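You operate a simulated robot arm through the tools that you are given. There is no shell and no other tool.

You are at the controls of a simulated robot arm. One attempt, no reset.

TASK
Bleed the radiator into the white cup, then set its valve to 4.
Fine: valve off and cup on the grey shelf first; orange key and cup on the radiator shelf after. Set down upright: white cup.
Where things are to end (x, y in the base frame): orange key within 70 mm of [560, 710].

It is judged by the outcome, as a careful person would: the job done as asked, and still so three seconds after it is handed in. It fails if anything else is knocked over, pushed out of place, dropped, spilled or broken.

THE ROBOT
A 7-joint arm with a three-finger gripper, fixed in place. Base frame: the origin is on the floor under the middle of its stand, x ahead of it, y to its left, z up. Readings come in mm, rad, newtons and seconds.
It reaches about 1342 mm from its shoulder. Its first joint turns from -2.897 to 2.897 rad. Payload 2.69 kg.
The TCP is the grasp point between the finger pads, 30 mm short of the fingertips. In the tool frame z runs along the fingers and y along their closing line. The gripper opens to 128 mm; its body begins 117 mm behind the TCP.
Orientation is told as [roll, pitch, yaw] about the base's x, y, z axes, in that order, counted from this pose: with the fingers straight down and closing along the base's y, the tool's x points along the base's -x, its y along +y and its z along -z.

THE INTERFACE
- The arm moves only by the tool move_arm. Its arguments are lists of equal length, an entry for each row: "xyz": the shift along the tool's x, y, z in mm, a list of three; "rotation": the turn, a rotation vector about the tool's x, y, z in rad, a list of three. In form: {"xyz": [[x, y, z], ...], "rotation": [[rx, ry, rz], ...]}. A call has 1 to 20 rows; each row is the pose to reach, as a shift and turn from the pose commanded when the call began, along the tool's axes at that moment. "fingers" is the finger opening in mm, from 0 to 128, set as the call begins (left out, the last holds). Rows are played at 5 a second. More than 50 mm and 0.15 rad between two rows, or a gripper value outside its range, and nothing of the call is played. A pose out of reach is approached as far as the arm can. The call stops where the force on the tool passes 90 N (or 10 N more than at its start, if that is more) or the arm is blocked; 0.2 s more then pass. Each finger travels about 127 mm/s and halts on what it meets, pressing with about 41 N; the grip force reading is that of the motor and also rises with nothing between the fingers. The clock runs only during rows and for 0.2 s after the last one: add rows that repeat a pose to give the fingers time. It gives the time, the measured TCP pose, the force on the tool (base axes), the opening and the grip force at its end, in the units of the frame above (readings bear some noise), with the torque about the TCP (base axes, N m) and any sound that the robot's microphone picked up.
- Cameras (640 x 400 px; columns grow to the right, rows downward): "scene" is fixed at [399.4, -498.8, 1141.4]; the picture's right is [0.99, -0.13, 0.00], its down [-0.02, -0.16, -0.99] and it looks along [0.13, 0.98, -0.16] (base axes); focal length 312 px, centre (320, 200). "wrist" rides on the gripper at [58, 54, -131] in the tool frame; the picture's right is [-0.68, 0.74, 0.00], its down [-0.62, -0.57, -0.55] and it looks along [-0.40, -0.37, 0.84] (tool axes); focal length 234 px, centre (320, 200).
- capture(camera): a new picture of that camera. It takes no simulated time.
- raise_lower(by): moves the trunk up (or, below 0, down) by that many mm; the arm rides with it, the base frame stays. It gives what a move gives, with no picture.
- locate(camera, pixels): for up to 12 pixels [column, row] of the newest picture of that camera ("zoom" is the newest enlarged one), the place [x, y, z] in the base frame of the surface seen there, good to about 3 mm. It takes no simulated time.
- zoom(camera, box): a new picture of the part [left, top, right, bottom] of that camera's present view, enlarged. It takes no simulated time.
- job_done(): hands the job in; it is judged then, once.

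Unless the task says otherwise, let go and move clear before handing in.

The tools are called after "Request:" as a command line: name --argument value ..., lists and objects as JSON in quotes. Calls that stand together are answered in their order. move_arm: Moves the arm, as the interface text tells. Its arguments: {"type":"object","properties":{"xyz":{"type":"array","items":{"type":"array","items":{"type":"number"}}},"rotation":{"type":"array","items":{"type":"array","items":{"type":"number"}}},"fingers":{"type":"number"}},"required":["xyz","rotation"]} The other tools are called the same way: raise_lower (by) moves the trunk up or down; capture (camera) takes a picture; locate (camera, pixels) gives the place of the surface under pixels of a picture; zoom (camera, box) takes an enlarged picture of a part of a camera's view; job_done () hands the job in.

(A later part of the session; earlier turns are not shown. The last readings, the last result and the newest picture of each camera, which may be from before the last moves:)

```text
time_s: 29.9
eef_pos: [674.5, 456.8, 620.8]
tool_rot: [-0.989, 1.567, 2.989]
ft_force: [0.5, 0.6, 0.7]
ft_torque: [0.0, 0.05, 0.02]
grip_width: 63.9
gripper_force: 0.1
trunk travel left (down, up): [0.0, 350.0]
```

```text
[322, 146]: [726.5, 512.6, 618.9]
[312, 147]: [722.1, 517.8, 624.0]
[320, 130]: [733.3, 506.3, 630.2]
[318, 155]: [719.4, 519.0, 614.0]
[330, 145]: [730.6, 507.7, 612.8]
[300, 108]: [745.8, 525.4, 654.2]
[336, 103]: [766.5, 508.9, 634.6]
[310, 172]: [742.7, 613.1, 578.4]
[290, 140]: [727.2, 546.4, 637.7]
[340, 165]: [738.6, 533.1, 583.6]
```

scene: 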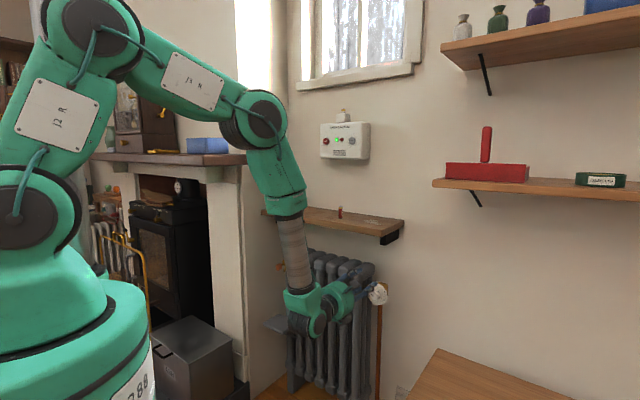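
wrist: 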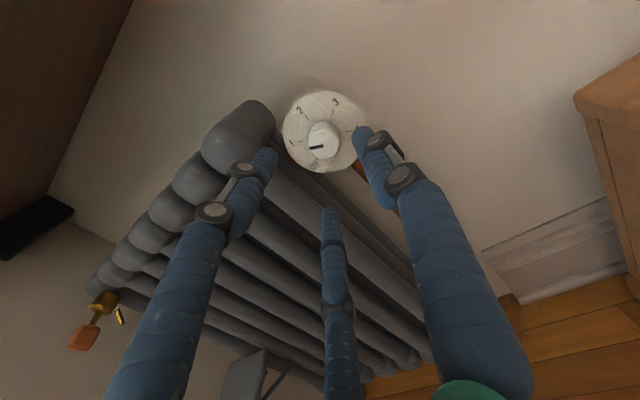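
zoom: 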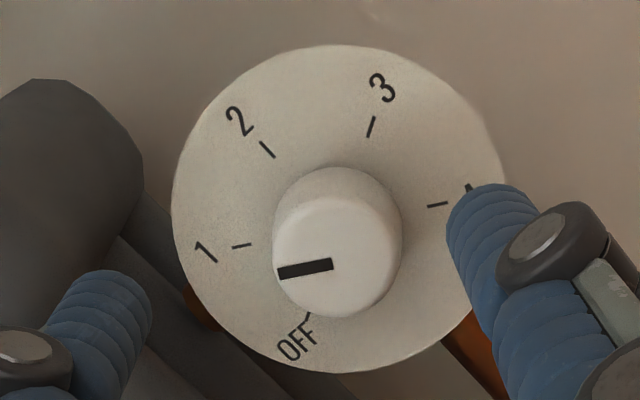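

I'll locate the four visible ticks in this view to average out the noise on the knob axis.

Request:
zoom --camera "wrist" --box '[272, 80, 368, 140]'

Request:
zoom --camera "wrist" --box '[272, 80, 368, 180]'

Request:
locate --camera "zoom" --pixels '[[267, 149], [371, 127], [242, 246], [438, 205], [280, 273], [331, 265], [400, 240], [275, 240], [300, 300], [370, 280], [178, 210], [500, 180]]'

Request:
locate --camera "zoom" --pixels '[[340, 50], [300, 55], [380, 55], [250, 85], [430, 85], [470, 120], [190, 150], [180, 240], [200, 290], [250, 340], [320, 365], [420, 345]]'

```text
6.67 times, centred on (320, 110) of wrist
```

zoom: 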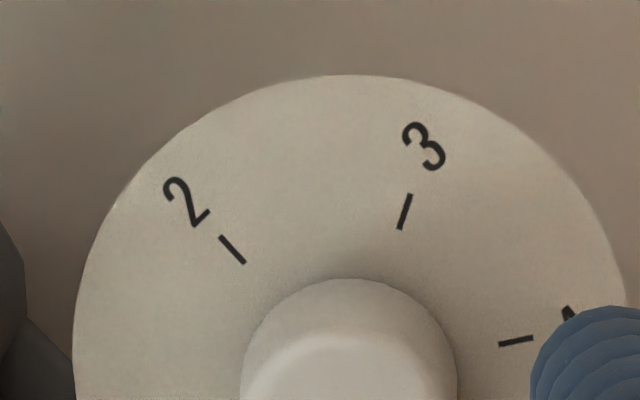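

```text
4.00 times, centred on (320, 130) of wrist
```

zoom: 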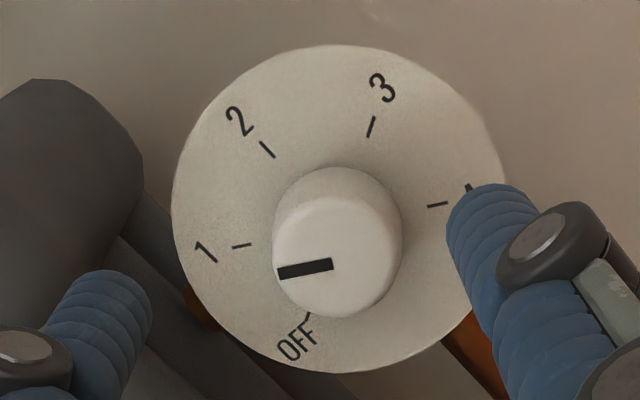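

```text
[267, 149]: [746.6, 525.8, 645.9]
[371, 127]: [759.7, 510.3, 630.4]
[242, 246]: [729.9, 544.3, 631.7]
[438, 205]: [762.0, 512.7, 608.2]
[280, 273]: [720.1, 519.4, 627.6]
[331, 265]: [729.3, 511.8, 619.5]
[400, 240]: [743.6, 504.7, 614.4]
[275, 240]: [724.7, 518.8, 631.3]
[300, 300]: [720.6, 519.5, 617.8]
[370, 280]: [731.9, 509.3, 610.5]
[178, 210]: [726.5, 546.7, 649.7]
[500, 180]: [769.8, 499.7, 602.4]
```

```text
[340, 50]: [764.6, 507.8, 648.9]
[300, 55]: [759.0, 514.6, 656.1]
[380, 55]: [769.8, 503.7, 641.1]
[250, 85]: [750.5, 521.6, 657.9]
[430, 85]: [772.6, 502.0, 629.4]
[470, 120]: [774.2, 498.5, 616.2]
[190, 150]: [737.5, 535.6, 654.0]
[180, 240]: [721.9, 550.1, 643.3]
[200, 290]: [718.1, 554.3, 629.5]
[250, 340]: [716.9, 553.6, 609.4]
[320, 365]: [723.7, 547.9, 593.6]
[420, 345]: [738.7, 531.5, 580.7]
```

Both views agree: knob axis at t≈154.3, z≈619.5, dial plane at s≈900. I'll advance so the fingertips straddle the knob and stop ~6 mm short of the dial, then close.

Request:
move_arm --xyz '[[-0.3, 1.5, 20], [-0.6, 3, 40], [-1, 4.5, 63.9], [-1, 4.5, 63.9]]' --rotation '[[0, 0, 0], [0, 0, 0], [0, 0, 0], [0, 0, 0]]' --fingers 64

Request:
zoom --camera "scene" --box '[348, 272, 404, 307]'

Request:
zoom --camera "wrist" --box '[240, 90, 400, 190]'

```text
time_s: 30.9
eef_pos: [722.4, 502.1, 616.7]
tool_rot: [-1.057, 1.565, 2.918]
ft_force: [-1.0, -0.6, -0.7]
ft_torque: [-0.03, 0.04, -0.03]
grip_width: 64.0
gripper_force: 0.0
trunk travel left (down, up): [0.0, 350.0]
```

```text
11.43 times, centred on (376, 290) of scene
```

zoom: 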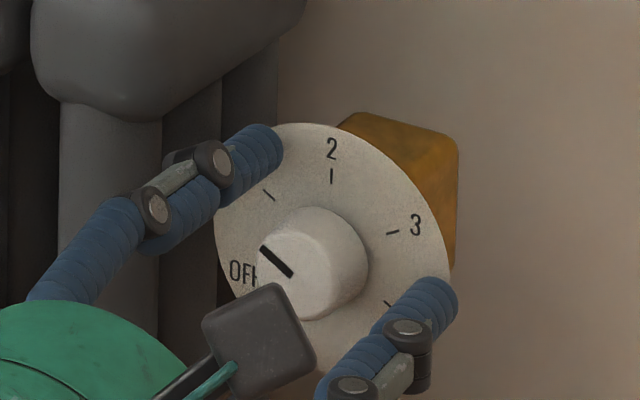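

```text
4.00 times, centred on (320, 140) of wrist
```

zoom: 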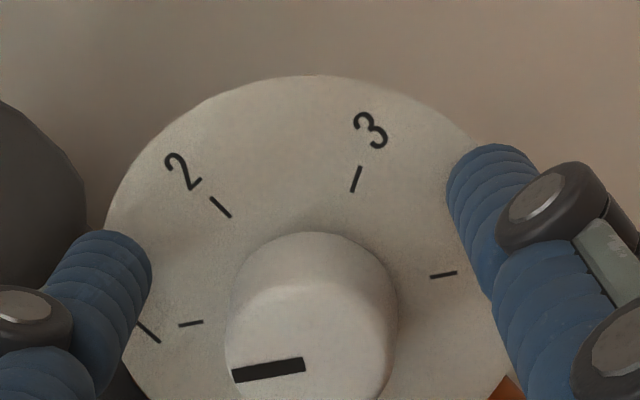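

The fingers straddle the knob (finger at zoom (250,150) upper-left, one at (430,310) right). I'll nudge up 2 mm and close on the knob, giving time to settle.

Request:
move_arm --xyz '[[2, 0, 0], [2, 0, 0], [2, 0, 0], [2, 0, 0]]' --rotation '[[0, 0, 0], [0, 0, 0], [0, 0, 0], [0, 0, 0]]' --fingers 15

Request:
zoom --camera "scene" --box '[348, 272, 404, 307]'

Request:
zoom --camera "wrist" --box '[240, 90, 400, 190]'

```text
time_s: 31.9
eef_pos: [722.8, 501.7, 619.2]
tool_rot: [-1.449, 1.568, 2.529]
ft_force: [5.4, -7.2, 8.2]
ft_torque: [0.18, -0.17, -0.57]
grip_width: 31.0
gripper_force: 44.8
trunk travel left (down, up): [0.0, 350.0]
```

```text
11.43 times, centred on (376, 290) of scene
```

zoom: 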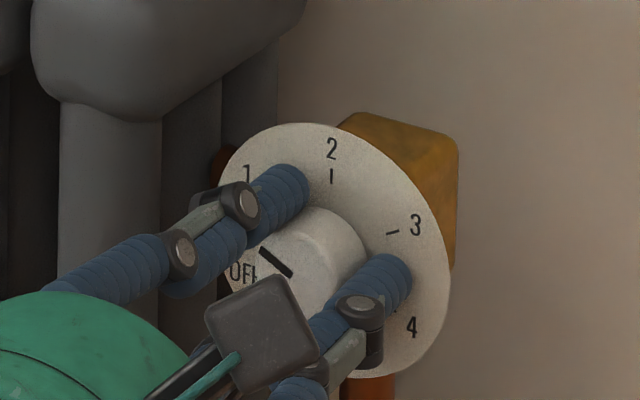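

```text
4.00 times, centred on (320, 140) of wrist
```

zoom: 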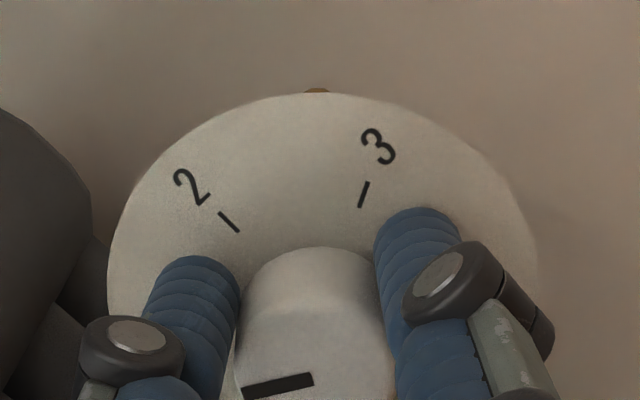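

The grip on the knob is firm (31 mm, ~45 N) and side forces are small. Now I'll turn counter-clockwise (about −z) by roughly 0.95 rad toward OFF and look.

Request:
move_arm --xyz '[[0.5, 0.5, 0], [0.5, 0.5, 0], [0.5, 0.5, 0], [0.5, 0.5, 0], [0.5, 0.5, 0], [0.5, 0.5, 0], [0.5, 0.5, 0], [0.5, 0.5, 0], [0.5, 0.5, 0]]' --rotation '[[0, 0, -0.12], [0, 0, -0.24], [0, 0, -0.36], [0, 0, -0.48], [0, 0, -0.6], [0, 0, -0.72], [0, 0, -0.84], [0, 0, -0.95], [0, 0, -0.95]]'

Request:
zoom --camera "scene" --box '[348, 272, 404, 307]'

Request:
zoom --camera "wrist" --box '[240, 90, 400, 190]'

```text
time_s: 34.0
eef_pos: [722.4, 501.8, 620.5]
tool_rot: [1.57, 0.621, -0.735]
ft_force: [3.6, 35.6, -2.6]
ft_torque: [-0.1, 0.05, -0.36]
grip_width: 31.6
gripper_force: 45.0
trunk travel left (down, up): [0.0, 350.0]
```

```text
11.43 times, centred on (376, 290) of scene
```

zoom: 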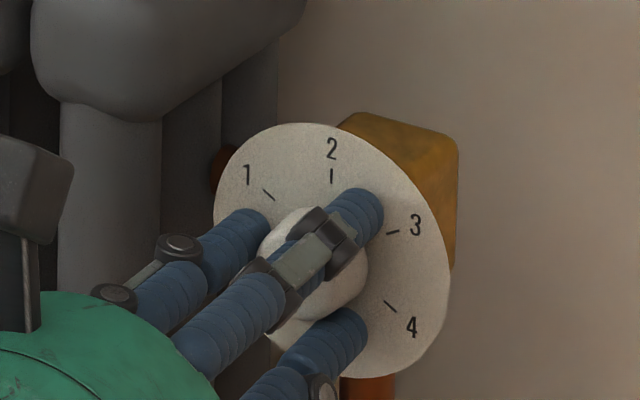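

```text
4.00 times, centred on (320, 140) of wrist
```

zoom: 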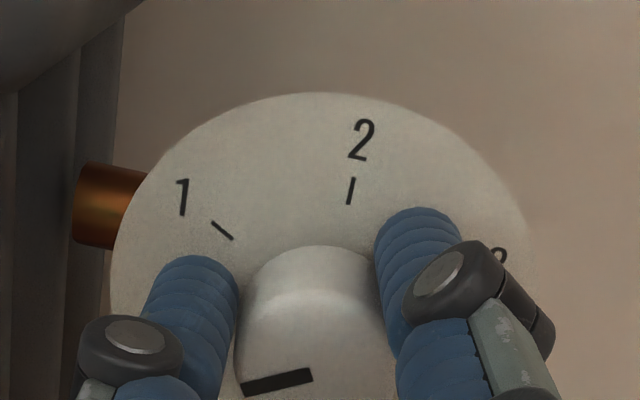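

The knob turned with the hand without slipping; comparing tick positions before/after (tick 1 now ~5° short of where tick 2 was) shows the marks are 60° apart, so about 0.1 rad more is needed. I'll add that while easing the side force.

Request:
move_arm --xyz '[[0.8, -0.6, 0], [0.8, -0.6, 0], [0.8, -0.6, 0]]' --rotation '[[0, 0, -0.05], [0, 0, -0.1], [0, 0, -0.1]]'

Request:
zoom --camera "wrist" --box '[240, 90, 400, 190]'

```text
time_s: 34.8
eef_pos: [720.5, 500.7, 620.7]
tool_rot: [1.568, 0.523, -0.736]
ft_force: [-4.0, 16.3, 2.4]
ft_torque: [0.21, 0.5, -0.37]
grip_width: 31.5
gripper_force: 45.0
trunk travel left (down, up): [0.0, 350.0]
```

```text
4.00 times, centred on (320, 140) of wrist
```

zoom: 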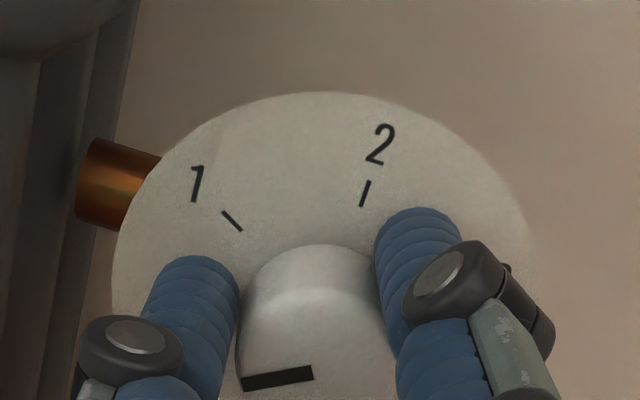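

Tick positions now match the earlier view exactly one mark over, so the pointer should be on OFF. I'll release with a modest opening and back straight out to verify.

Request:
move_arm --xyz '[[0, 0, 0], [0, 0, 0], [0, 0, -20], [0, 0, -50], [0, 0, -80]]' --rotation '[[0, 0, 0], [0, 0, 0], [0, 0, 0], [0, 0, 0], [0, 0, 0]]' --fingers 48

Request:
zoom --camera "scene" --box '[348, 272, 404, 307]'

Request:
zoom --camera "wrist" --box '[240, 80, 400, 180]'

```text
time_s: 36.0
eef_pos: [668.1, 440.6, 622.6]
tool_rot: [1.57, 0.525, -0.737]
ft_force: [0.4, -0.2, 0.1]
ft_torque: [0.01, -0.02, -0.01]
grip_width: 47.9
gripper_force: 0.0
trunk travel left (down, up): [0.0, 350.0]
```

```text
11.43 times, centred on (376, 290) of scene
```

zoom: 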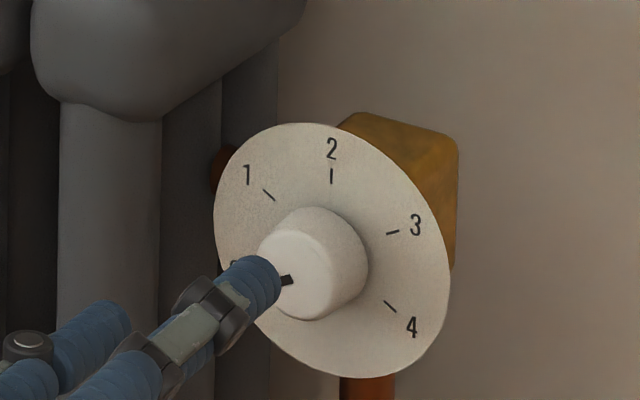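

```text
4.00 times, centred on (320, 130) of wrist
```

zoom: 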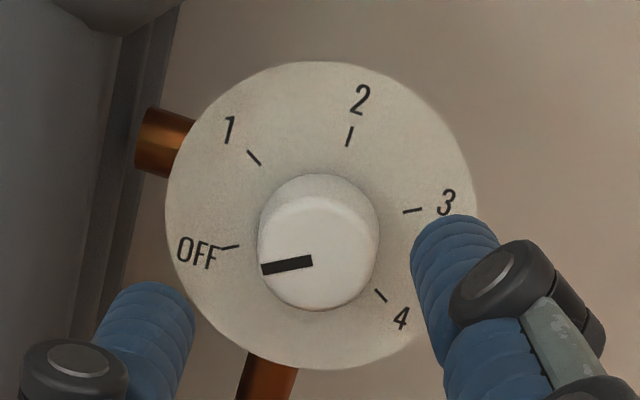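

The pointer now aligns with the OFF tick to within a couple of degrees. A closer zoom will confirm it.

Request:
zoom --camera "wrist" --box '[280, 118, 344, 158]'

```text
10.00 times, centred on (312, 138) of wrist
```

zoom: 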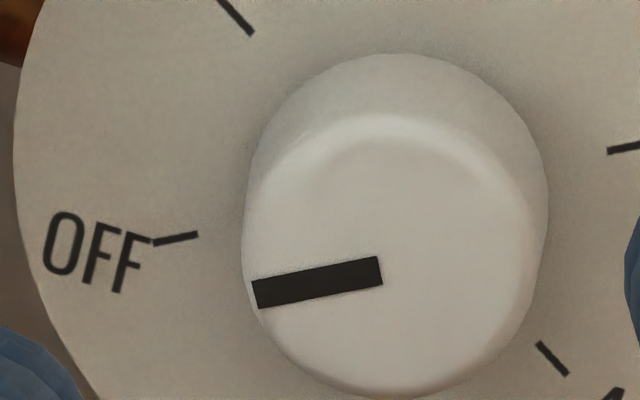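

The OFF tick (slope −0.18) and pointer (slope −0.19) match, so the valve is OFF. Now I'll undo the roll, back off, and return to the other wrist branch by retracing the sweep in reverse for the cup and key work.

Request:
move_arm --xyz '[[0, 0, -5], [0, 0, -10], [0, 0, -15], [0, 0, -20], [0, 0, -25], [0, 0, -30], [0, 0, -35], [0, 0, -40]]' --rotation '[[0, 0, 0.131], [0, 0, 0.262], [0, 0, 0.393], [0, 0, 0.524], [0, 0, 0.654], [0, 0, 0.785], [0, 0, 0.916], [0, 0, 1.05]]'

Request:
move_arm --xyz '[[-34.4, 0, -2.4], [-68.2, 0, -9.4], [-100.7, 0, -21], [-131.4, 0, -37], [-159.6, 0, -57], [-185, 0, -80.9], [-206.4, 0, -107.5]]' --rotation '[[0, -0.137, 0], [0, -0.274, 0], [0, -0.411, 0], [0, -0.548, 0], [0, -0.685, 0], [0, -0.822, 0], [0, -0.96, 0]]'

```text
time_s: 37.8
eef_pos: [641.7, 410.7, 620.7]
tool_rot: [-1.279, 1.563, 2.701]
ft_force: [-0.1, -0.2, -0.6]
ft_torque: [-0.01, -0.01, 0.01]
grip_width: 48.0
gripper_force: 0.0
trunk travel left (down, up): [0.0, 350.0]
```

```text
time_s: 39.4
eef_pos: [569.6, 331.6, 417.6]
tool_rot: [-0.006, 0.607, -2.308]
ft_force: [0.4, -0.1, 0.4]
ft_torque: [0.0, 0.0, -0.02]
grip_width: 48.0
gripper_force: 0.1
trunk travel left (down, up): [0.0, 350.0]
```

Good, no warnings. Next, slide back to the sweep location and do the sweep in reverse (left, inward, right).

Request:
move_arm --xyz '[[2.9, -44, -5.3], [5.8, -87.9, -10.6], [8.7, -131.9, -15.9], [11.6, -175.9, -21.1], [14.5, -219.8, -26.4], [17.4, -263.8, -31.7], [17.4, -263.8, -31.7]]' --rotation '[[0.0288, 0, -0.0413], [0.0577, 0, -0.0825], [0.0865, 0, -0.1238], [0.1153, 0, -0.1651], [0.1442, 0, -0.2063], [0.173, 0, -0.2476], [0.173, 0, -0.2476]]'

Request:
move_arm --xyz '[[-1.2, -20.9, -0.9], [-4.9, -41.4, -3.5], [-11.0, -60.9, -7.7], [-19.4, -79.2, -13.6], [-29.8, -95.9, -20.8], [-42.1, -110.5, -29.4], [-55.9, -122.8, -39.2], [-71.1, -132.6, -49.8], [-87.3, -139.5, -61.1], [-104.1, -143.5, -72.9], [-121.3, -144.6, -84.9], [-138.3, -142.5, -96.9], [-155, -137.5, -108.5], [-170.9, -129.6, -119.6], [-185.6, -119, -130], [-199, -105.9, -139.3], [-210.7, -90.5, -147.5], [-220.5, -73.3, -154.4], [-228.1, -54.5, -159.7], [-233.4, -34.6, -163.4]]' --rotation '[[0.0832, 0, -0.1188], [0.1665, 0, -0.2375], [0.2497, 0, -0.3563], [0.3329, 0, -0.475], [0.4162, 0, -0.5938], [0.4994, 0, -0.7125], [0.5826, 0, -0.8313], [0.6658, 0, -0.95], [0.7491, 0, -1.0688], [0.8323, 0, -1.1876], [0.9155, 0, -1.3063], [0.9988, 0, -1.4251], [1.082, 0, -1.5438], [1.1652, 0, -1.6626], [1.2485, 0, -1.7813], [1.3317, 0, -1.9001], [1.4149, 0, -2.0188], [1.4981, 0, -2.1376], [1.5814, 0, -2.2563], [1.6646, 0, -2.3751]]'

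Request:
move_arm --xyz '[[-1.2, -20.9, -0.9], [-4.9, -41.4, -3.5], [-11.0, -60.9, -7.7], [-19.4, -79.2, -13.6], [-29.8, -95.9, -20.8], [-42.1, -110.5, -29.4], [-55.9, -122.8, -39.2], [-71.1, -132.6, -49.8], [-87.3, -139.5, -61.1], [-104.1, -143.5, -72.9], [-121.3, -144.6, -84.9], [-138.3, -142.5, -96.9], [-155, -137.5, -108.5], [-170.9, -129.6, -119.6], [-185.6, -119, -130], [-199, -105.9, -139.3], [-210.7, -90.5, -147.5], [-220.5, -73.3, -154.4], [-228.1, -54.5, -159.7], [-233.4, -34.6, -163.4]]' --rotation '[[0.0832, 0, -0.1188], [0.1665, 0, -0.2375], [0.2497, 0, -0.3563], [0.3329, 0, -0.475], [0.4162, 0, -0.5938], [0.4994, 0, -0.7125], [0.5826, 0, -0.8313], [0.6658, 0, -0.95], [0.7491, 0, -1.0688], [0.8323, 0, -1.1876], [0.9155, 0, -1.3063], [0.9988, 0, -1.4251], [1.082, 0, -1.5438], [1.1652, 0, -1.6626], [1.2485, 0, -1.7813], [1.3317, 0, -1.9001], [1.4149, 0, -2.0188], [1.4981, 0, -2.1376], [1.5814, 0, -2.2563], [1.6646, 0, -2.3751]]'

Request:
capture --camera "scene"

```text
time_s: 41.0
eef_pos: [369.1, 504.7, 454.6]
tool_rot: [-0.006, 0.609, -2.006]
ft_force: [0.1, -0.2, -0.2]
ft_torque: [-0.01, -0.02, 0.0]
grip_width: 47.8
gripper_force: 0.1
trunk travel left (down, up): [0.0, 350.0]
```

```text
time_s: 45.1
eef_pos: [221.9, 262.1, 453.4]
tool_rot: [0.004, 0.614, 0.902]
ft_force: [0.1, -0.8, -0.3]
ft_torque: [0.02, 0.01, 0.01]
grip_width: 47.8
gripper_force: 0.1
trunk travel left (down, up): [0.0, 350.0]
```

```text
time_s: 49.4
eef_pos: [422.3, 462.0, 453.5]
tool_rot: [-0.004, 0.607, -2.488]
ft_force: [0.0, 0.0, 0.2]
ft_torque: [0.01, 0.03, -0.05]
grip_width: 48.0
gripper_force: 0.2
trunk travel left (down, up): [0.0, 350.0]
```

```text
taken
```

scene: 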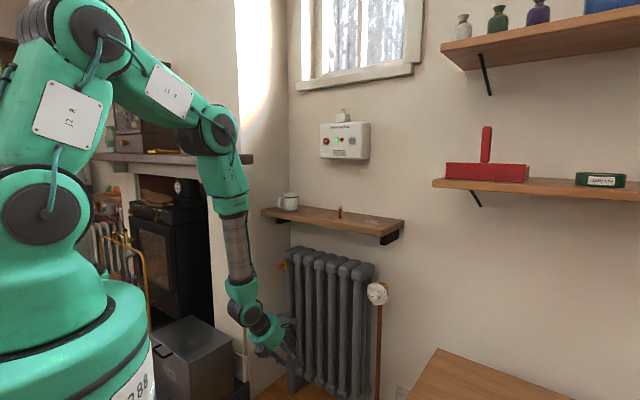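

Back in the right-pointing branch (az 37°). Before moving up to the cup I'll check the mantel's corner, since the forearm will pass near it, and re-measure the cup handle.

Request:
zoom --camera "scene" --box '[170, 130, 290, 205]'

Request:
locate --camera "scene" --pixels '[[252, 155], [252, 163], [243, 163], [246, 170], [185, 170], [130, 158], [110, 155], [250, 158], [240, 180], [100, 156]]'

Request:
zoom --camera "scene" --box '[270, 184, 310, 214]'

Request:
locate --camera "zoom" --pixels '[[200, 150], [215, 190], [175, 180], [185, 230], [205, 260], [240, 125], [245, 275], [180, 150], [200, 220], [300, 350], [320, 90], [260, 110]]'

```text
5.33 times, centred on (230, 168) of scene
```

zoom: 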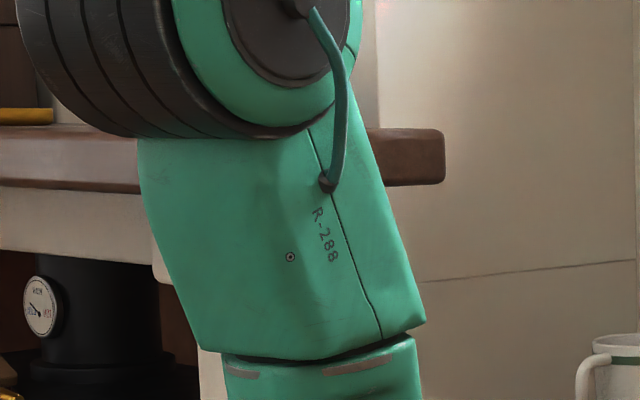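

```text
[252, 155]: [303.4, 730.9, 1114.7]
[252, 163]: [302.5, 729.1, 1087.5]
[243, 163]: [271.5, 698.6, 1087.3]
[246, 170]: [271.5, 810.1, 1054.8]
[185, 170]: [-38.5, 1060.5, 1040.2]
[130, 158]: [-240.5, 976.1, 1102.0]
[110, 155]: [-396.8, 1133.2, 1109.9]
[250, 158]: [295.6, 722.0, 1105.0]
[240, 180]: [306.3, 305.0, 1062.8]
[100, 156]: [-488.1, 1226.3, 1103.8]
```

```text
13.33 times, centred on (290, 199) of scene
```

zoom: 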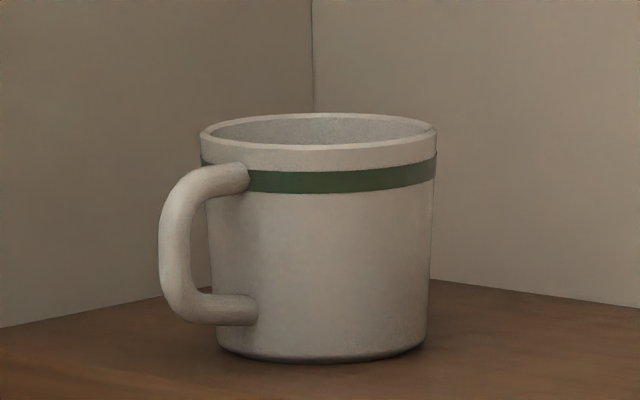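

```text
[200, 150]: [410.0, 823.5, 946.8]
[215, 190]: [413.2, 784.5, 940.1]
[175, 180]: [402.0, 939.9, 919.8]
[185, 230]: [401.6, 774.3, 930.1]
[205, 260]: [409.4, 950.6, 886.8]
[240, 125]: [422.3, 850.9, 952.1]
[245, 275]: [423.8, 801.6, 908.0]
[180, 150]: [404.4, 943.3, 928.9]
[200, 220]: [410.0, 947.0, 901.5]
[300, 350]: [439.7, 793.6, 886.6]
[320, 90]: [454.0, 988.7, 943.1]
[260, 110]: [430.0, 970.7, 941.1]
```

The mantel end face is at t≈−302 (z≈1080–1115), so I'll approach the cup with ~50° yaw to keep the forearm clear of it. Now precise handle points from the zoom (handle bar at zoom x≈160–200).

Request:
locate --camera "zoom" --pixels '[[178, 240], [168, 250], [178, 210], [185, 290], [210, 180], [235, 178], [215, 310], [240, 312], [195, 195], [195, 305], [172, 270], [320, 260]]'

Request:
locate --camera "zoom" --pixels '[[203, 135], [435, 135], [320, 116], [320, 145], [320, 355], [225, 330], [420, 330], [320, 130], [260, 130], [380, 130], [212, 260], [430, 260]]'

```text
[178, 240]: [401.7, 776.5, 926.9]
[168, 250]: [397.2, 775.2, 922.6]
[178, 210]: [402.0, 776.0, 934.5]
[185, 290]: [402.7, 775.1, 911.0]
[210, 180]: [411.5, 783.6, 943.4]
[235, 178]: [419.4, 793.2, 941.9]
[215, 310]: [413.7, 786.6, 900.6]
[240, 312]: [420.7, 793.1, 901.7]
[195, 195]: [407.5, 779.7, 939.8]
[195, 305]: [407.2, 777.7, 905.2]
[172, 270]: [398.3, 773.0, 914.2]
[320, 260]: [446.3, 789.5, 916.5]
```

```text
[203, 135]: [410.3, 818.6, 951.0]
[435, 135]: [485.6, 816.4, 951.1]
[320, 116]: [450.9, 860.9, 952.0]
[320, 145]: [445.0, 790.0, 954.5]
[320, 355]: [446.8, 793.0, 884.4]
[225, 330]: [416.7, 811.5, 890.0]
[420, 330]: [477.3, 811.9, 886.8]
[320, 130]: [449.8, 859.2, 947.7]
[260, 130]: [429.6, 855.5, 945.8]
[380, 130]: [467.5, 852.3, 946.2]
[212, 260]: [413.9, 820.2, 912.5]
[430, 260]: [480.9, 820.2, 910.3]
```

Cup centre is (448, 825), handle bar centre about (401, 781) spanning z 900–945. I'll tilt the hand up to horizontal, then move to a pre-grasp 100 mm in front of the handle.

Request:
move_arm --xyz '[[34.4, 0, -2.4], [68.2, 0, -9.4], [100.7, 0, -21], [131.4, 0, -37], [159.6, 0, -57], [185, 0, -80.9], [206.4, 0, -107.5], [206.4, 0, -107.5]]' --rotation '[[0, 0.137, 0], [0, 0.274, 0], [0, 0.411, 0], [0, 0.548, 0], [0, 0.685, 0], [0, 0.822, 0], [0, 0.96, 0], [0, 0.96, 0]]' --fingers 40

Request:
locate --camera "scene" --pixels '[[115, 240], [143, 270], [147, 290], [125, 238]]'

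```text
time_s: 51.1
eef_pos: [508.9, 527.9, 655.4]
tool_rot: [-1.057, 1.567, 2.74]
ft_force: [-0.5, -0.3, 0.3]
ft_torque: [0.04, 0.01, 0.01]
grip_width: 39.8
gripper_force: 0.0
trunk travel left (down, up): [0.0, 350.0]
```

```text
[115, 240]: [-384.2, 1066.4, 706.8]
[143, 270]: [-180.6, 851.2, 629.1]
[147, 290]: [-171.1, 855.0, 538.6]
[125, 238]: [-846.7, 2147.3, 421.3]
```

Horizontal at 37.6° without warnings. Now rise and shift left to the pre-grasp in front of the cup handle, yawing to 50°.

Request:
move_arm --xyz '[[29.8, -27.7, -4.9], [59.7, -55.5, -9.8], [89.5, -83.2, -14.8], [119.4, -111, -19.7], [149.2, -138.7, -24.6], [179.1, -166.5, -29.5], [208.9, -194.2, -34.5], [238.8, -222, -39.4], [268.6, -249.7, -44.3], [268.6, -249.7, -44.3]]' --rotation '[[0.024, 0, 0], [0.048, 0, 0], [0.072, 0, 0], [0.096, 0, 0], [0.12, 0, 0], [0.144, 0, 0], [0.168, 0, 0], [0.192, 0, 0], [0.2164, 0, 0], [0.2164, 0, 0]]'

Request:
capture --camera "scene"

Request:
capture --camera "wrist"

```text
time_s: 53.4
eef_pos: [323.5, 697.1, 927.3]
tool_rot: [-0.993, 1.567, 3.022]
ft_force: [-0.3, 0.4, 0.7]
ft_torque: [0.03, 0.04, 0.0]
grip_width: 40.1
gripper_force: 0.0
trunk travel left (down, up): [0.0, 350.0]
```

```text
taken
```

scene: 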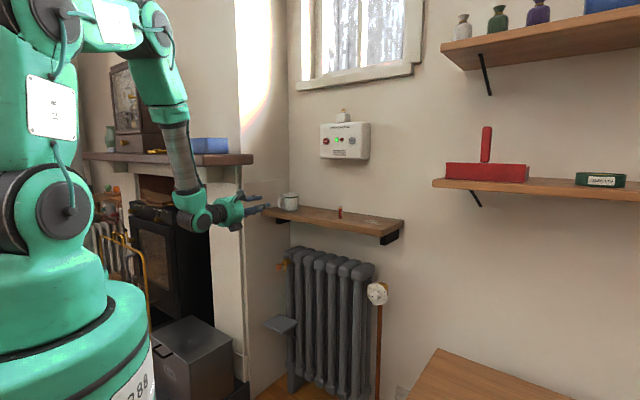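

```text
taken
```

wrist: 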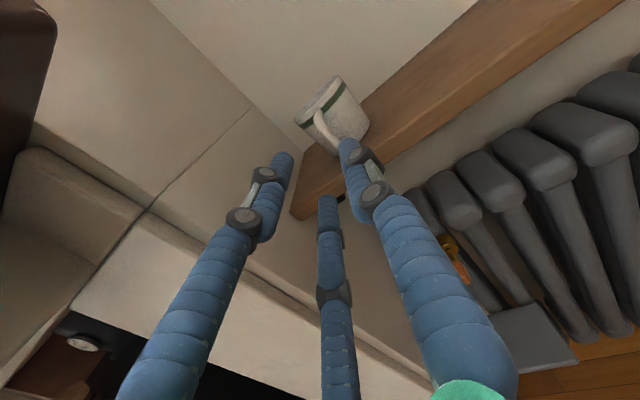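

The arm is at pre-grasp, forearm in front of the mantel. Let me check the clearance between the forearm sleeve and the mantel corner, and look at the cup handle in the wrist view.

Request:
zoom --camera "scene" --box '[140, 110, 300, 235]'

Request:
locate --camera "scene" --pixels '[[180, 140], [183, 160], [188, 182], [170, 100], [205, 157], [215, 160], [225, 162], [235, 162], [245, 160], [252, 158], [195, 217], [230, 212]]'

Request:
zoom --camera "wrist" --box '[270, 60, 398, 220]'

```text
3.20 times, centred on (220, 172) of scene
```

zoom: 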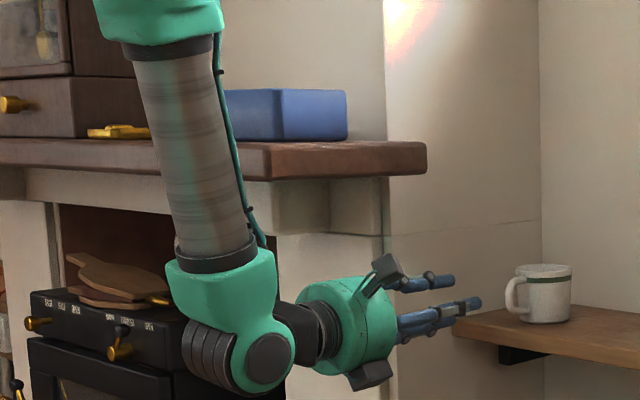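

```text
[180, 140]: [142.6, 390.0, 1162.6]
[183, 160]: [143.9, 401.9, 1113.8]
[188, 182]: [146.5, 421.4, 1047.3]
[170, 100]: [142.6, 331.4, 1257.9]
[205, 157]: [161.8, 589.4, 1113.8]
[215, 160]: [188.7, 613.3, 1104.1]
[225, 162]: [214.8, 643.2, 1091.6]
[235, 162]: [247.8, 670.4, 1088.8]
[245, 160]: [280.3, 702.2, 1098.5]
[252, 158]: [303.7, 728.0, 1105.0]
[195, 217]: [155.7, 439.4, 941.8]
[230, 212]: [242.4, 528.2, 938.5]
```

```text
2.50 times, centred on (334, 140) of wrist
```

zoom: 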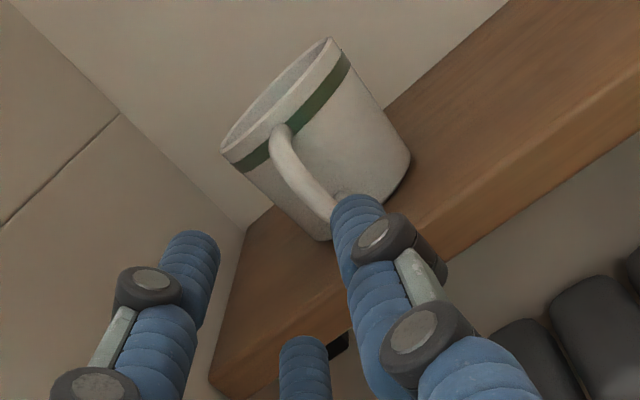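

The mantel corner is at (162, 589) and the forearm will keep ~50 mm clearance. The handle projects where predicted (wrist px (326,134)), so I'll advance 65 mm with small corrections and re-check.

Request:
move_arm --xyz '[[-1, -1, 30], [-3, -2.5, 65], [-3, -2.5, 65]]' --rotation '[[0, 0, 0], [0, 0, 0], [0, 0, 0]]' --fingers 40

Request:
zoom --camera "scene" --box '[250, 180, 314, 220]'

Request:
zoom --camera "wrist" --box '[250, 80, 410, 180]'

```text
time_s: 54.1
eef_pos: [362.6, 750.3, 922.1]
tool_rot: [-0.935, 1.568, 3.079]
ft_force: [-0.4, -0.8, -0.4]
ft_torque: [0.01, -0.01, 0.03]
grip_width: 40.2
gripper_force: 0.1
trunk travel left (down, up): [0.0, 350.0]
```

```text
10.00 times, centred on (282, 200) of scene
```

zoom: 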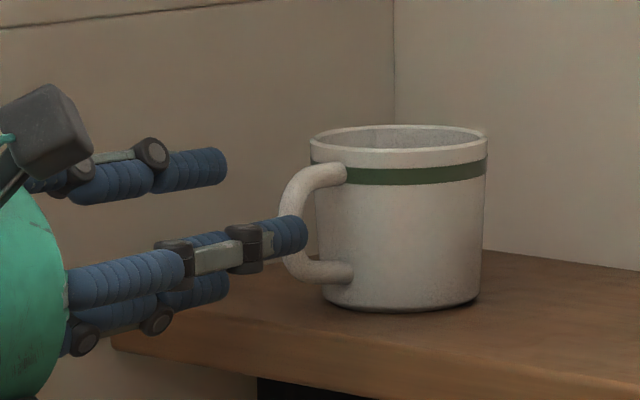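

```text
4.00 times, centred on (330, 130) of wrist
```

zoom: 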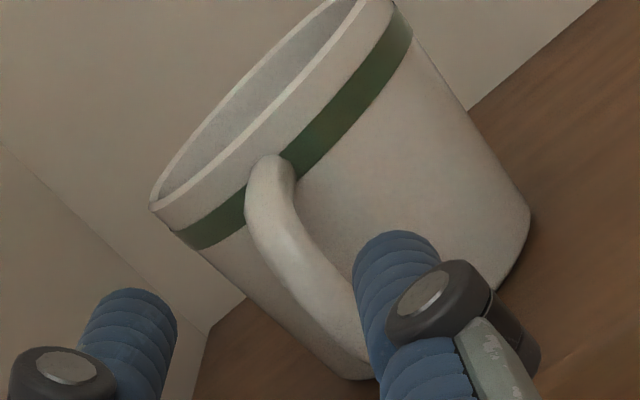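

Fingers are level with the handle: the near finger at scene zoom (285,235) is at mid-handle. I'll shift 2 mm right, 2 mm up, and advance the last 34 mm.

Request:
move_arm --xyz '[[1, 2, 4], [2, 2, 18], [2, 2, 34], [2, 2, 34]]' --rotation '[[0, 0, 0], [0, 0, 0], [0, 0, 0], [0, 0, 0]]' --fingers 40

Request:
zoom --camera "scene" --box '[250, 180, 314, 220]'

Request:
zoom --camera "wrist" --box '[250, 90, 410, 190]'

```text
time_s: 55.1
eef_pos: [387.6, 774.6, 924.7]
tool_rot: [-0.955, 1.568, 3.057]
ft_force: [-0.3, -0.5, 0.6]
ft_torque: [-0.01, 0.03, 0.0]
grip_width: 39.9
gripper_force: 0.1
trunk travel left (down, up): [0.0, 350.0]
```

```text
10.00 times, centred on (282, 200) of scene
```

zoom: 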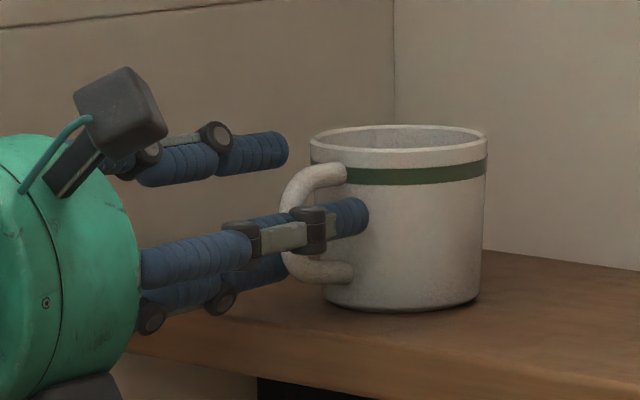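

```text
4.00 times, centred on (330, 140) of wrist
```

zoom: 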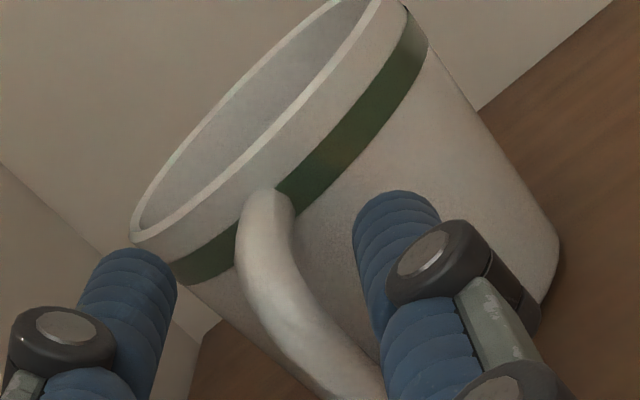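

The near finger is right of the handle and the other two are left of it, none touching the cup body. Now close on the handle.

Request:
move_arm --xyz '[[0, 0, 0], [0, 0, 0], [0, 0, 0], [0, 0, 0]]' --rotation '[[0, 0, 0], [0, 0, 0], [0, 0, 0], [0, 0, 0]]' --fingers 8

Request:
zoom --camera "scene" --box '[250, 180, 314, 220]'

Request:
zoom --camera "wrist" --box '[250, 90, 410, 190]'

```text
time_s: 56.1
eef_pos: [387.2, 775.1, 924.6]
tool_rot: [-1.001, 1.567, 3.009]
ft_force: [0.6, -0.3, 0.2]
ft_torque: [-0.03, -0.05, 0.01]
grip_width: 17.2
gripper_force: 40.9
trunk travel left (down, up): [0.0, 350.0]
```

```text
10.00 times, centred on (282, 200) of scene
```

zoom: 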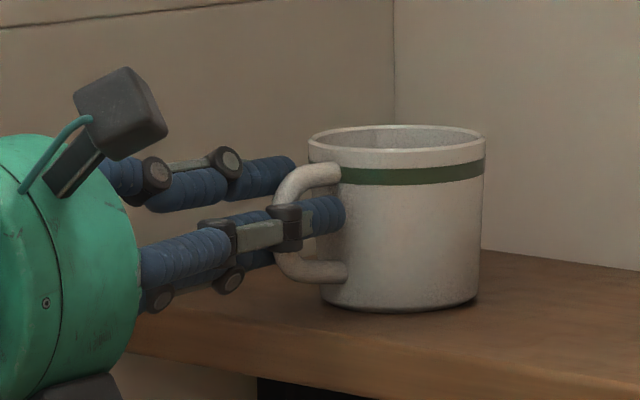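

```text
4.00 times, centred on (330, 140) of wrist
```

zoom: 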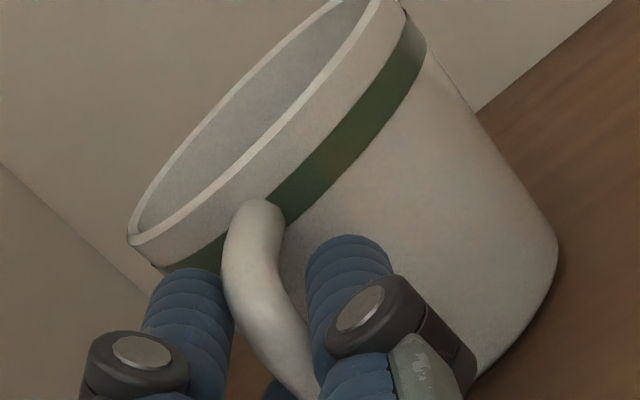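

Handle is gripped (17 mm, 41 N) and the cup stayed put. Lift gently 30 mm and check it hangs level.

Request:
move_arm --xyz '[[5, 0, 0], [12, 0, 0], [20, 0, 0], [30, 0, 0], [30, 0, 0]]' --rotation '[[0, 0, 0], [0, 0, 0], [0, 0, 0], [0, 0, 0], [0, 0, 0]]'

Request:
zoom --camera "scene" --box '[250, 175, 314, 215]'

```text
time_s: 57.4
eef_pos: [388.7, 775.6, 956.2]
tool_rot: [-0.909, 1.567, 3.107]
ft_force: [0.2, 0.3, -0.7]
ft_torque: [0.0, 0.01, -0.01]
grip_width: 8.0
gripper_force: 0.2
trunk travel left (down, up): [0.0, 350.0]
```

```text
10.00 times, centred on (282, 195) of scene
```

zoom: 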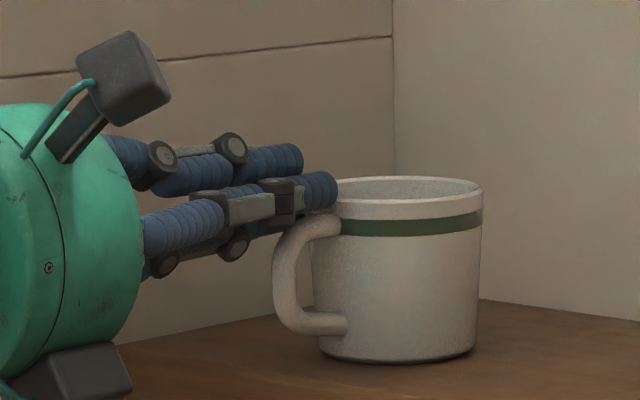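

The fingers slid up off the glazed handle: grip read 0 and the cup is still standing upright in place on the shelf (zoom centre (400,270)). The handle alone doesn't hold, so I'll back out and instead grip the cup body from both sides with two fingers, third finger above the rim.

Request:
move_arm --xyz '[[0, 0, -20], [0, 0, -45], [0, 0, -75], [0, 0, -75]]' --rotation '[[0, 0, 0], [0, 0, 0], [0, 0, 0], [0, 0, 0]]' --fingers 8

Request:
zoom --camera "scene" --box '[250, 180, 314, 220]'

Request:
locate --camera "zoom" --pixels '[[312, 140], [484, 140], [395, 128], [400, 160], [400, 300], [330, 285], [470, 285], [285, 220], [290, 250], [340, 172], [335, 270], [400, 230]]'

```text
time_s: 58.4
eef_pos: [338.0, 720.4, 955.3]
tool_rot: [-1.072, 1.567, 2.941]
ft_force: [-0.9, -0.5, 0.1]
ft_torque: [0.01, 0.06, 0.0]
grip_width: 8.0
gripper_force: 0.1
trunk travel left (down, up): [0.0, 350.0]
```

```text
10.00 times, centred on (282, 200) of scene
```

zoom: 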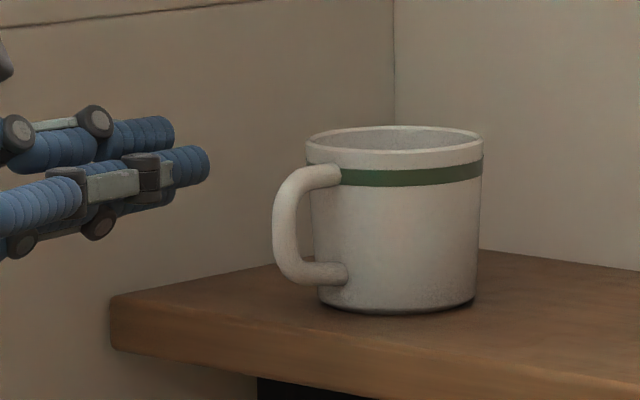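

```text
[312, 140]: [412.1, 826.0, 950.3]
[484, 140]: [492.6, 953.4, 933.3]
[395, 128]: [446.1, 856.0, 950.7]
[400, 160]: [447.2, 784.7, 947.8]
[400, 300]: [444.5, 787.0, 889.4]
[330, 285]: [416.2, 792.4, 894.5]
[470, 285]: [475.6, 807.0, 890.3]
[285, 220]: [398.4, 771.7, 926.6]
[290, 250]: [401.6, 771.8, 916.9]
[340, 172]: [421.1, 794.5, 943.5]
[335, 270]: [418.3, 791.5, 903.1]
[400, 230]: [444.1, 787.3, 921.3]
```

The cup is upright and barely moved (centre now ≈ (446.5, 823)). I'll align the tool axis with the cup centre at z≈967, roll +30° so one finger is on top and two flank the sides, and open to 108 mm.

Request:
move_arm --xyz '[[3, 4, 0], [6, 8.5, 0], [9, 13, 0], [12, 17, 0], [12, 17, 0]]' --rotation '[[0, 0, 0.131], [0, 0, 0.262], [0, 0, 0.393], [0, 0, 0.524], [0, 0, 0.524]]' --fingers 108

Request:
capture --camera "wrist"

Request:
zoom --camera "scene" --box '[200, 150, 328, 230]'

```text
time_s: 59.5
eef_pos: [351.7, 707.8, 967.8]
tool_rot: [-1.567, 1.041, 2.446]
ft_force: [-0.6, 0.3, -0.1]
ft_torque: [0.02, -0.04, -0.02]
grip_width: 107.7
gripper_force: 0.0
trunk travel left (down, up): [0.0, 350.0]
```

```text
taken
```

wrist: 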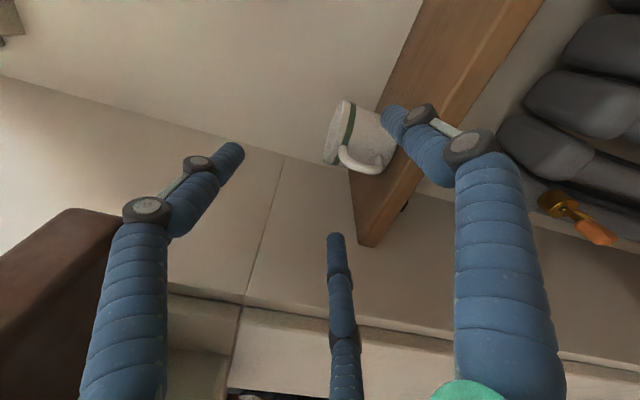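

```text
5.00 times, centred on (264, 190) of scene
```

zoom: 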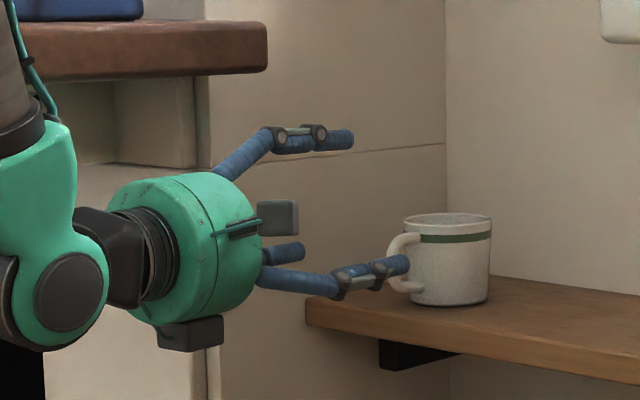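

Lateral alignment is within ~1.5 mm and the side fingers are at the cup's upper half. Advance 90 mm and check the clearance on both sides.

Request:
move_arm --xyz '[[-0.3, -0.5, 30], [-0.7, -1.2, 60], [-0.7, -1.2, 90], [-0.7, -1.2, 90]]' --rotation '[[0, 0, 0], [0, 0, 0], [0, 0, 0], [0, 0, 0]]' --fingers 108

Request:
capture --camera "wrist"

Request:
zoom --camera "scene" --box '[230, 160, 326, 220]'

```text
time_s: 60.5
eef_pos: [406.9, 776.7, 969.6]
tool_rot: [-1.565, 1.045, 2.448]
ft_force: [0.0, 1.1, -0.6]
ft_torque: [0.0, 0.0, 0.01]
grip_width: 108.1
gripper_force: 0.1
trunk travel left (down, up): [0.0, 350.0]
```

```text
taken
```

wrist: 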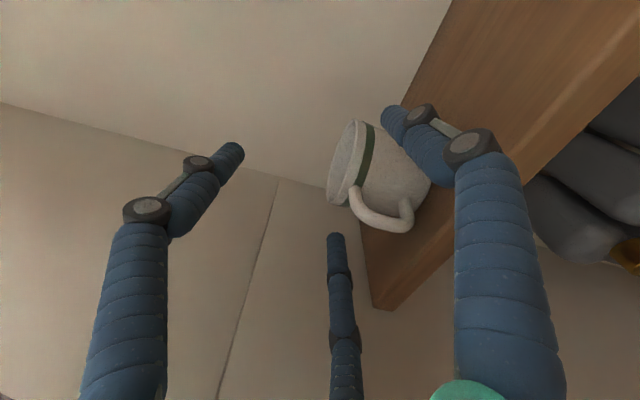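

```text
6.67 times, centred on (278, 190) of scene
```

zoom: 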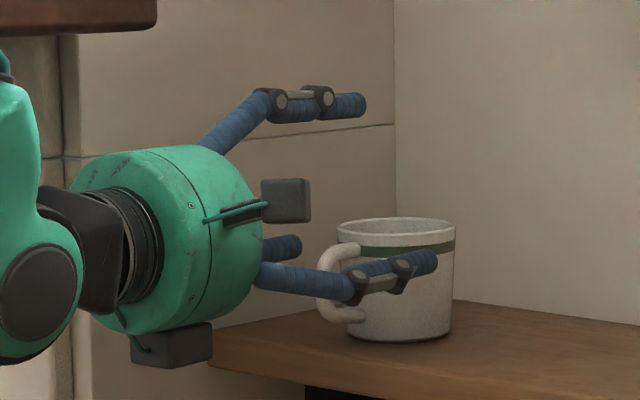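

Well centred (cup 0.5 mm off axis). I'll advance the last 46 mm while lowering 6 mm so the side fingers meet the cup just above its mass centre.

Request:
move_arm --xyz '[[-2.6, 1.5, 15], [-5.2, 3, 30], [-5.2, 3, 46], [-5.2, 3, 46]]' --rotation '[[0, 0, 0], [0, 0, 0], [0, 0, 0], [0, 0, 0]]' --fingers 108

Request:
capture --camera "wrist"

Request:
zoom --camera "scene" --box '[230, 160, 326, 220]'

```text
time_s: 61.5
eef_pos: [439.0, 812.5, 961.5]
tool_rot: [-1.566, 1.043, 2.447]
ft_force: [-0.2, 0.3, -0.7]
ft_torque: [0.04, -0.05, 0.01]
grip_width: 108.3
gripper_force: 0.1
trunk travel left (down, up): [0.0, 350.0]
```

```text
taken
```

wrist: 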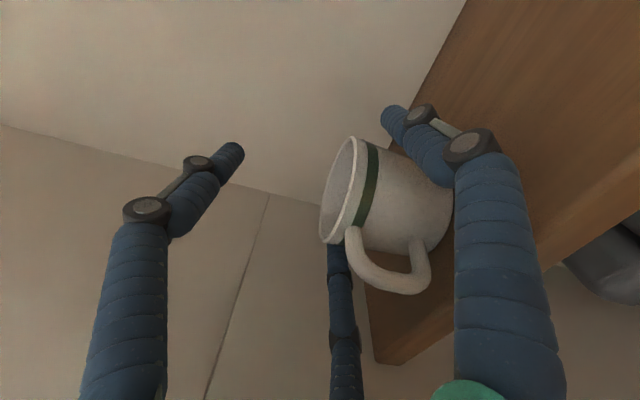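

```text
6.67 times, centred on (278, 190) of scene
```

zoom: 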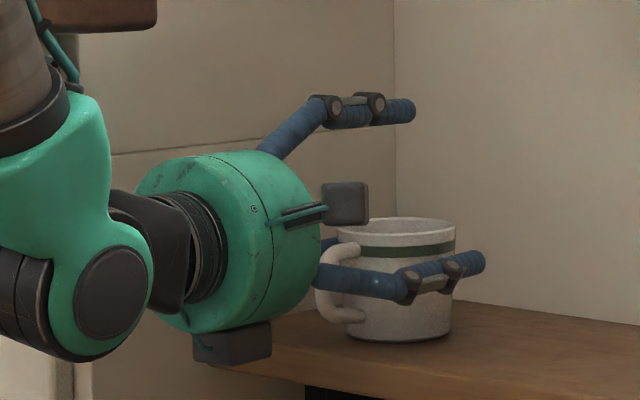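

Centred with the side fingers flanking the body and the third finger well above the rim. Closing to a 70 mm command so the third finger can never reach the rim.

Request:
move_arm --xyz '[[0, 0, 0], [0, 0, 0], [0, 0, 0], [0, 0, 0]]' --rotation '[[0, 0, 0], [0, 0, 0], [0, 0, 0], [0, 0, 0]]' --fingers 70

Request:
capture --camera "wrist"

Request:
zoom --camera "scene" --box '[230, 160, 326, 220]'

```text
time_s: 62.5
eef_pos: [439.3, 811.5, 961.9]
tool_rot: [-1.567, 1.045, 2.449]
ft_force: [-0.1, -0.2, 0.0]
ft_torque: [0.0, 0.02, 0.02]
grip_width: 75.2
gripper_force: 41.3
trunk travel left (down, up): [0.0, 350.0]
```

```text
taken
```

wrist: 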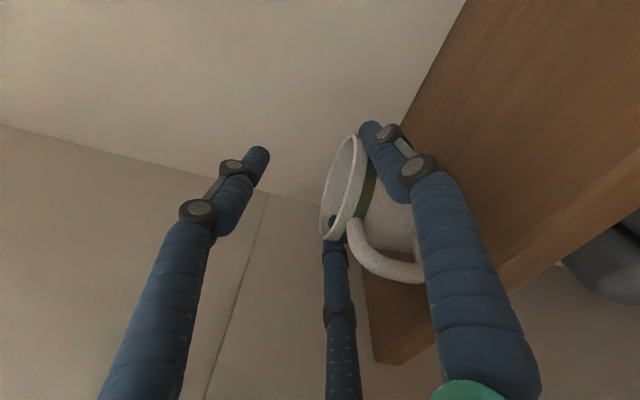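

```text
6.67 times, centred on (278, 190) of scene
```

zoom: 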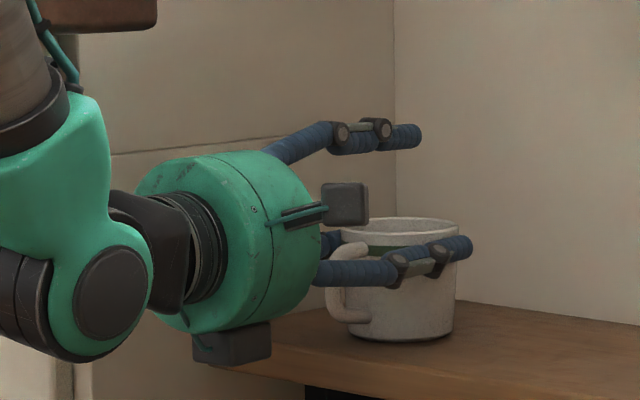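

The grip registers 41 N on the cup body at 75 mm. I'll lift just 12 mm and check whether it holds and stays level.

Request:
move_arm --xyz '[[2.6, -1.5, 0], [5.2, -3, 0], [7.8, -4.5, 0], [10.4, -6, 0], [10.4, -6, 0]]' --rotation '[[0, 0, 0], [0, 0, 0], [0, 0, 0], [0, 0, 0], [0, 0, 0]]'

Request:
zoom --camera "scene" --box '[230, 160, 326, 220]'

Request:
capture --camera "wrist"

```text
time_s: 63.8
eef_pos: [439.0, 811.2, 973.7]
tool_rot: [-1.566, 1.043, 2.448]
ft_force: [-0.5, -0.3, -2.3]
ft_torque: [-0.01, -0.02, -0.01]
grip_width: 75.5
gripper_force: 40.9
trunk travel left (down, up): [0.0, 350.0]
```

```text
6.67 times, centred on (278, 190) of scene
```

zoom: 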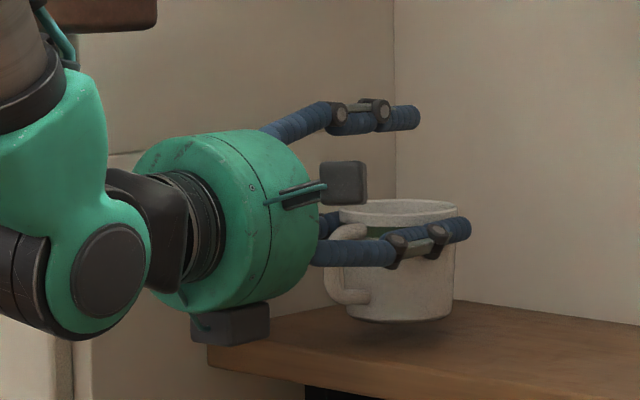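

```text
taken
```

wrist: 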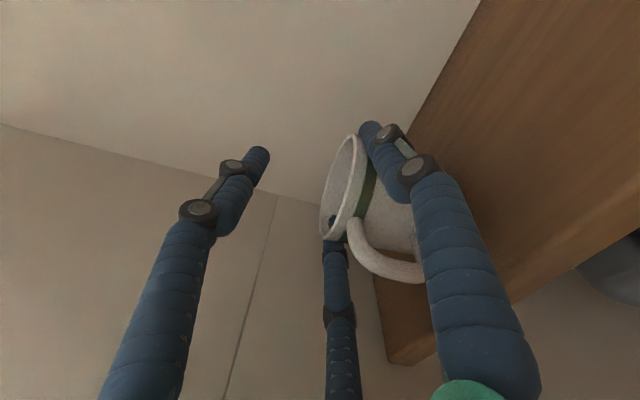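

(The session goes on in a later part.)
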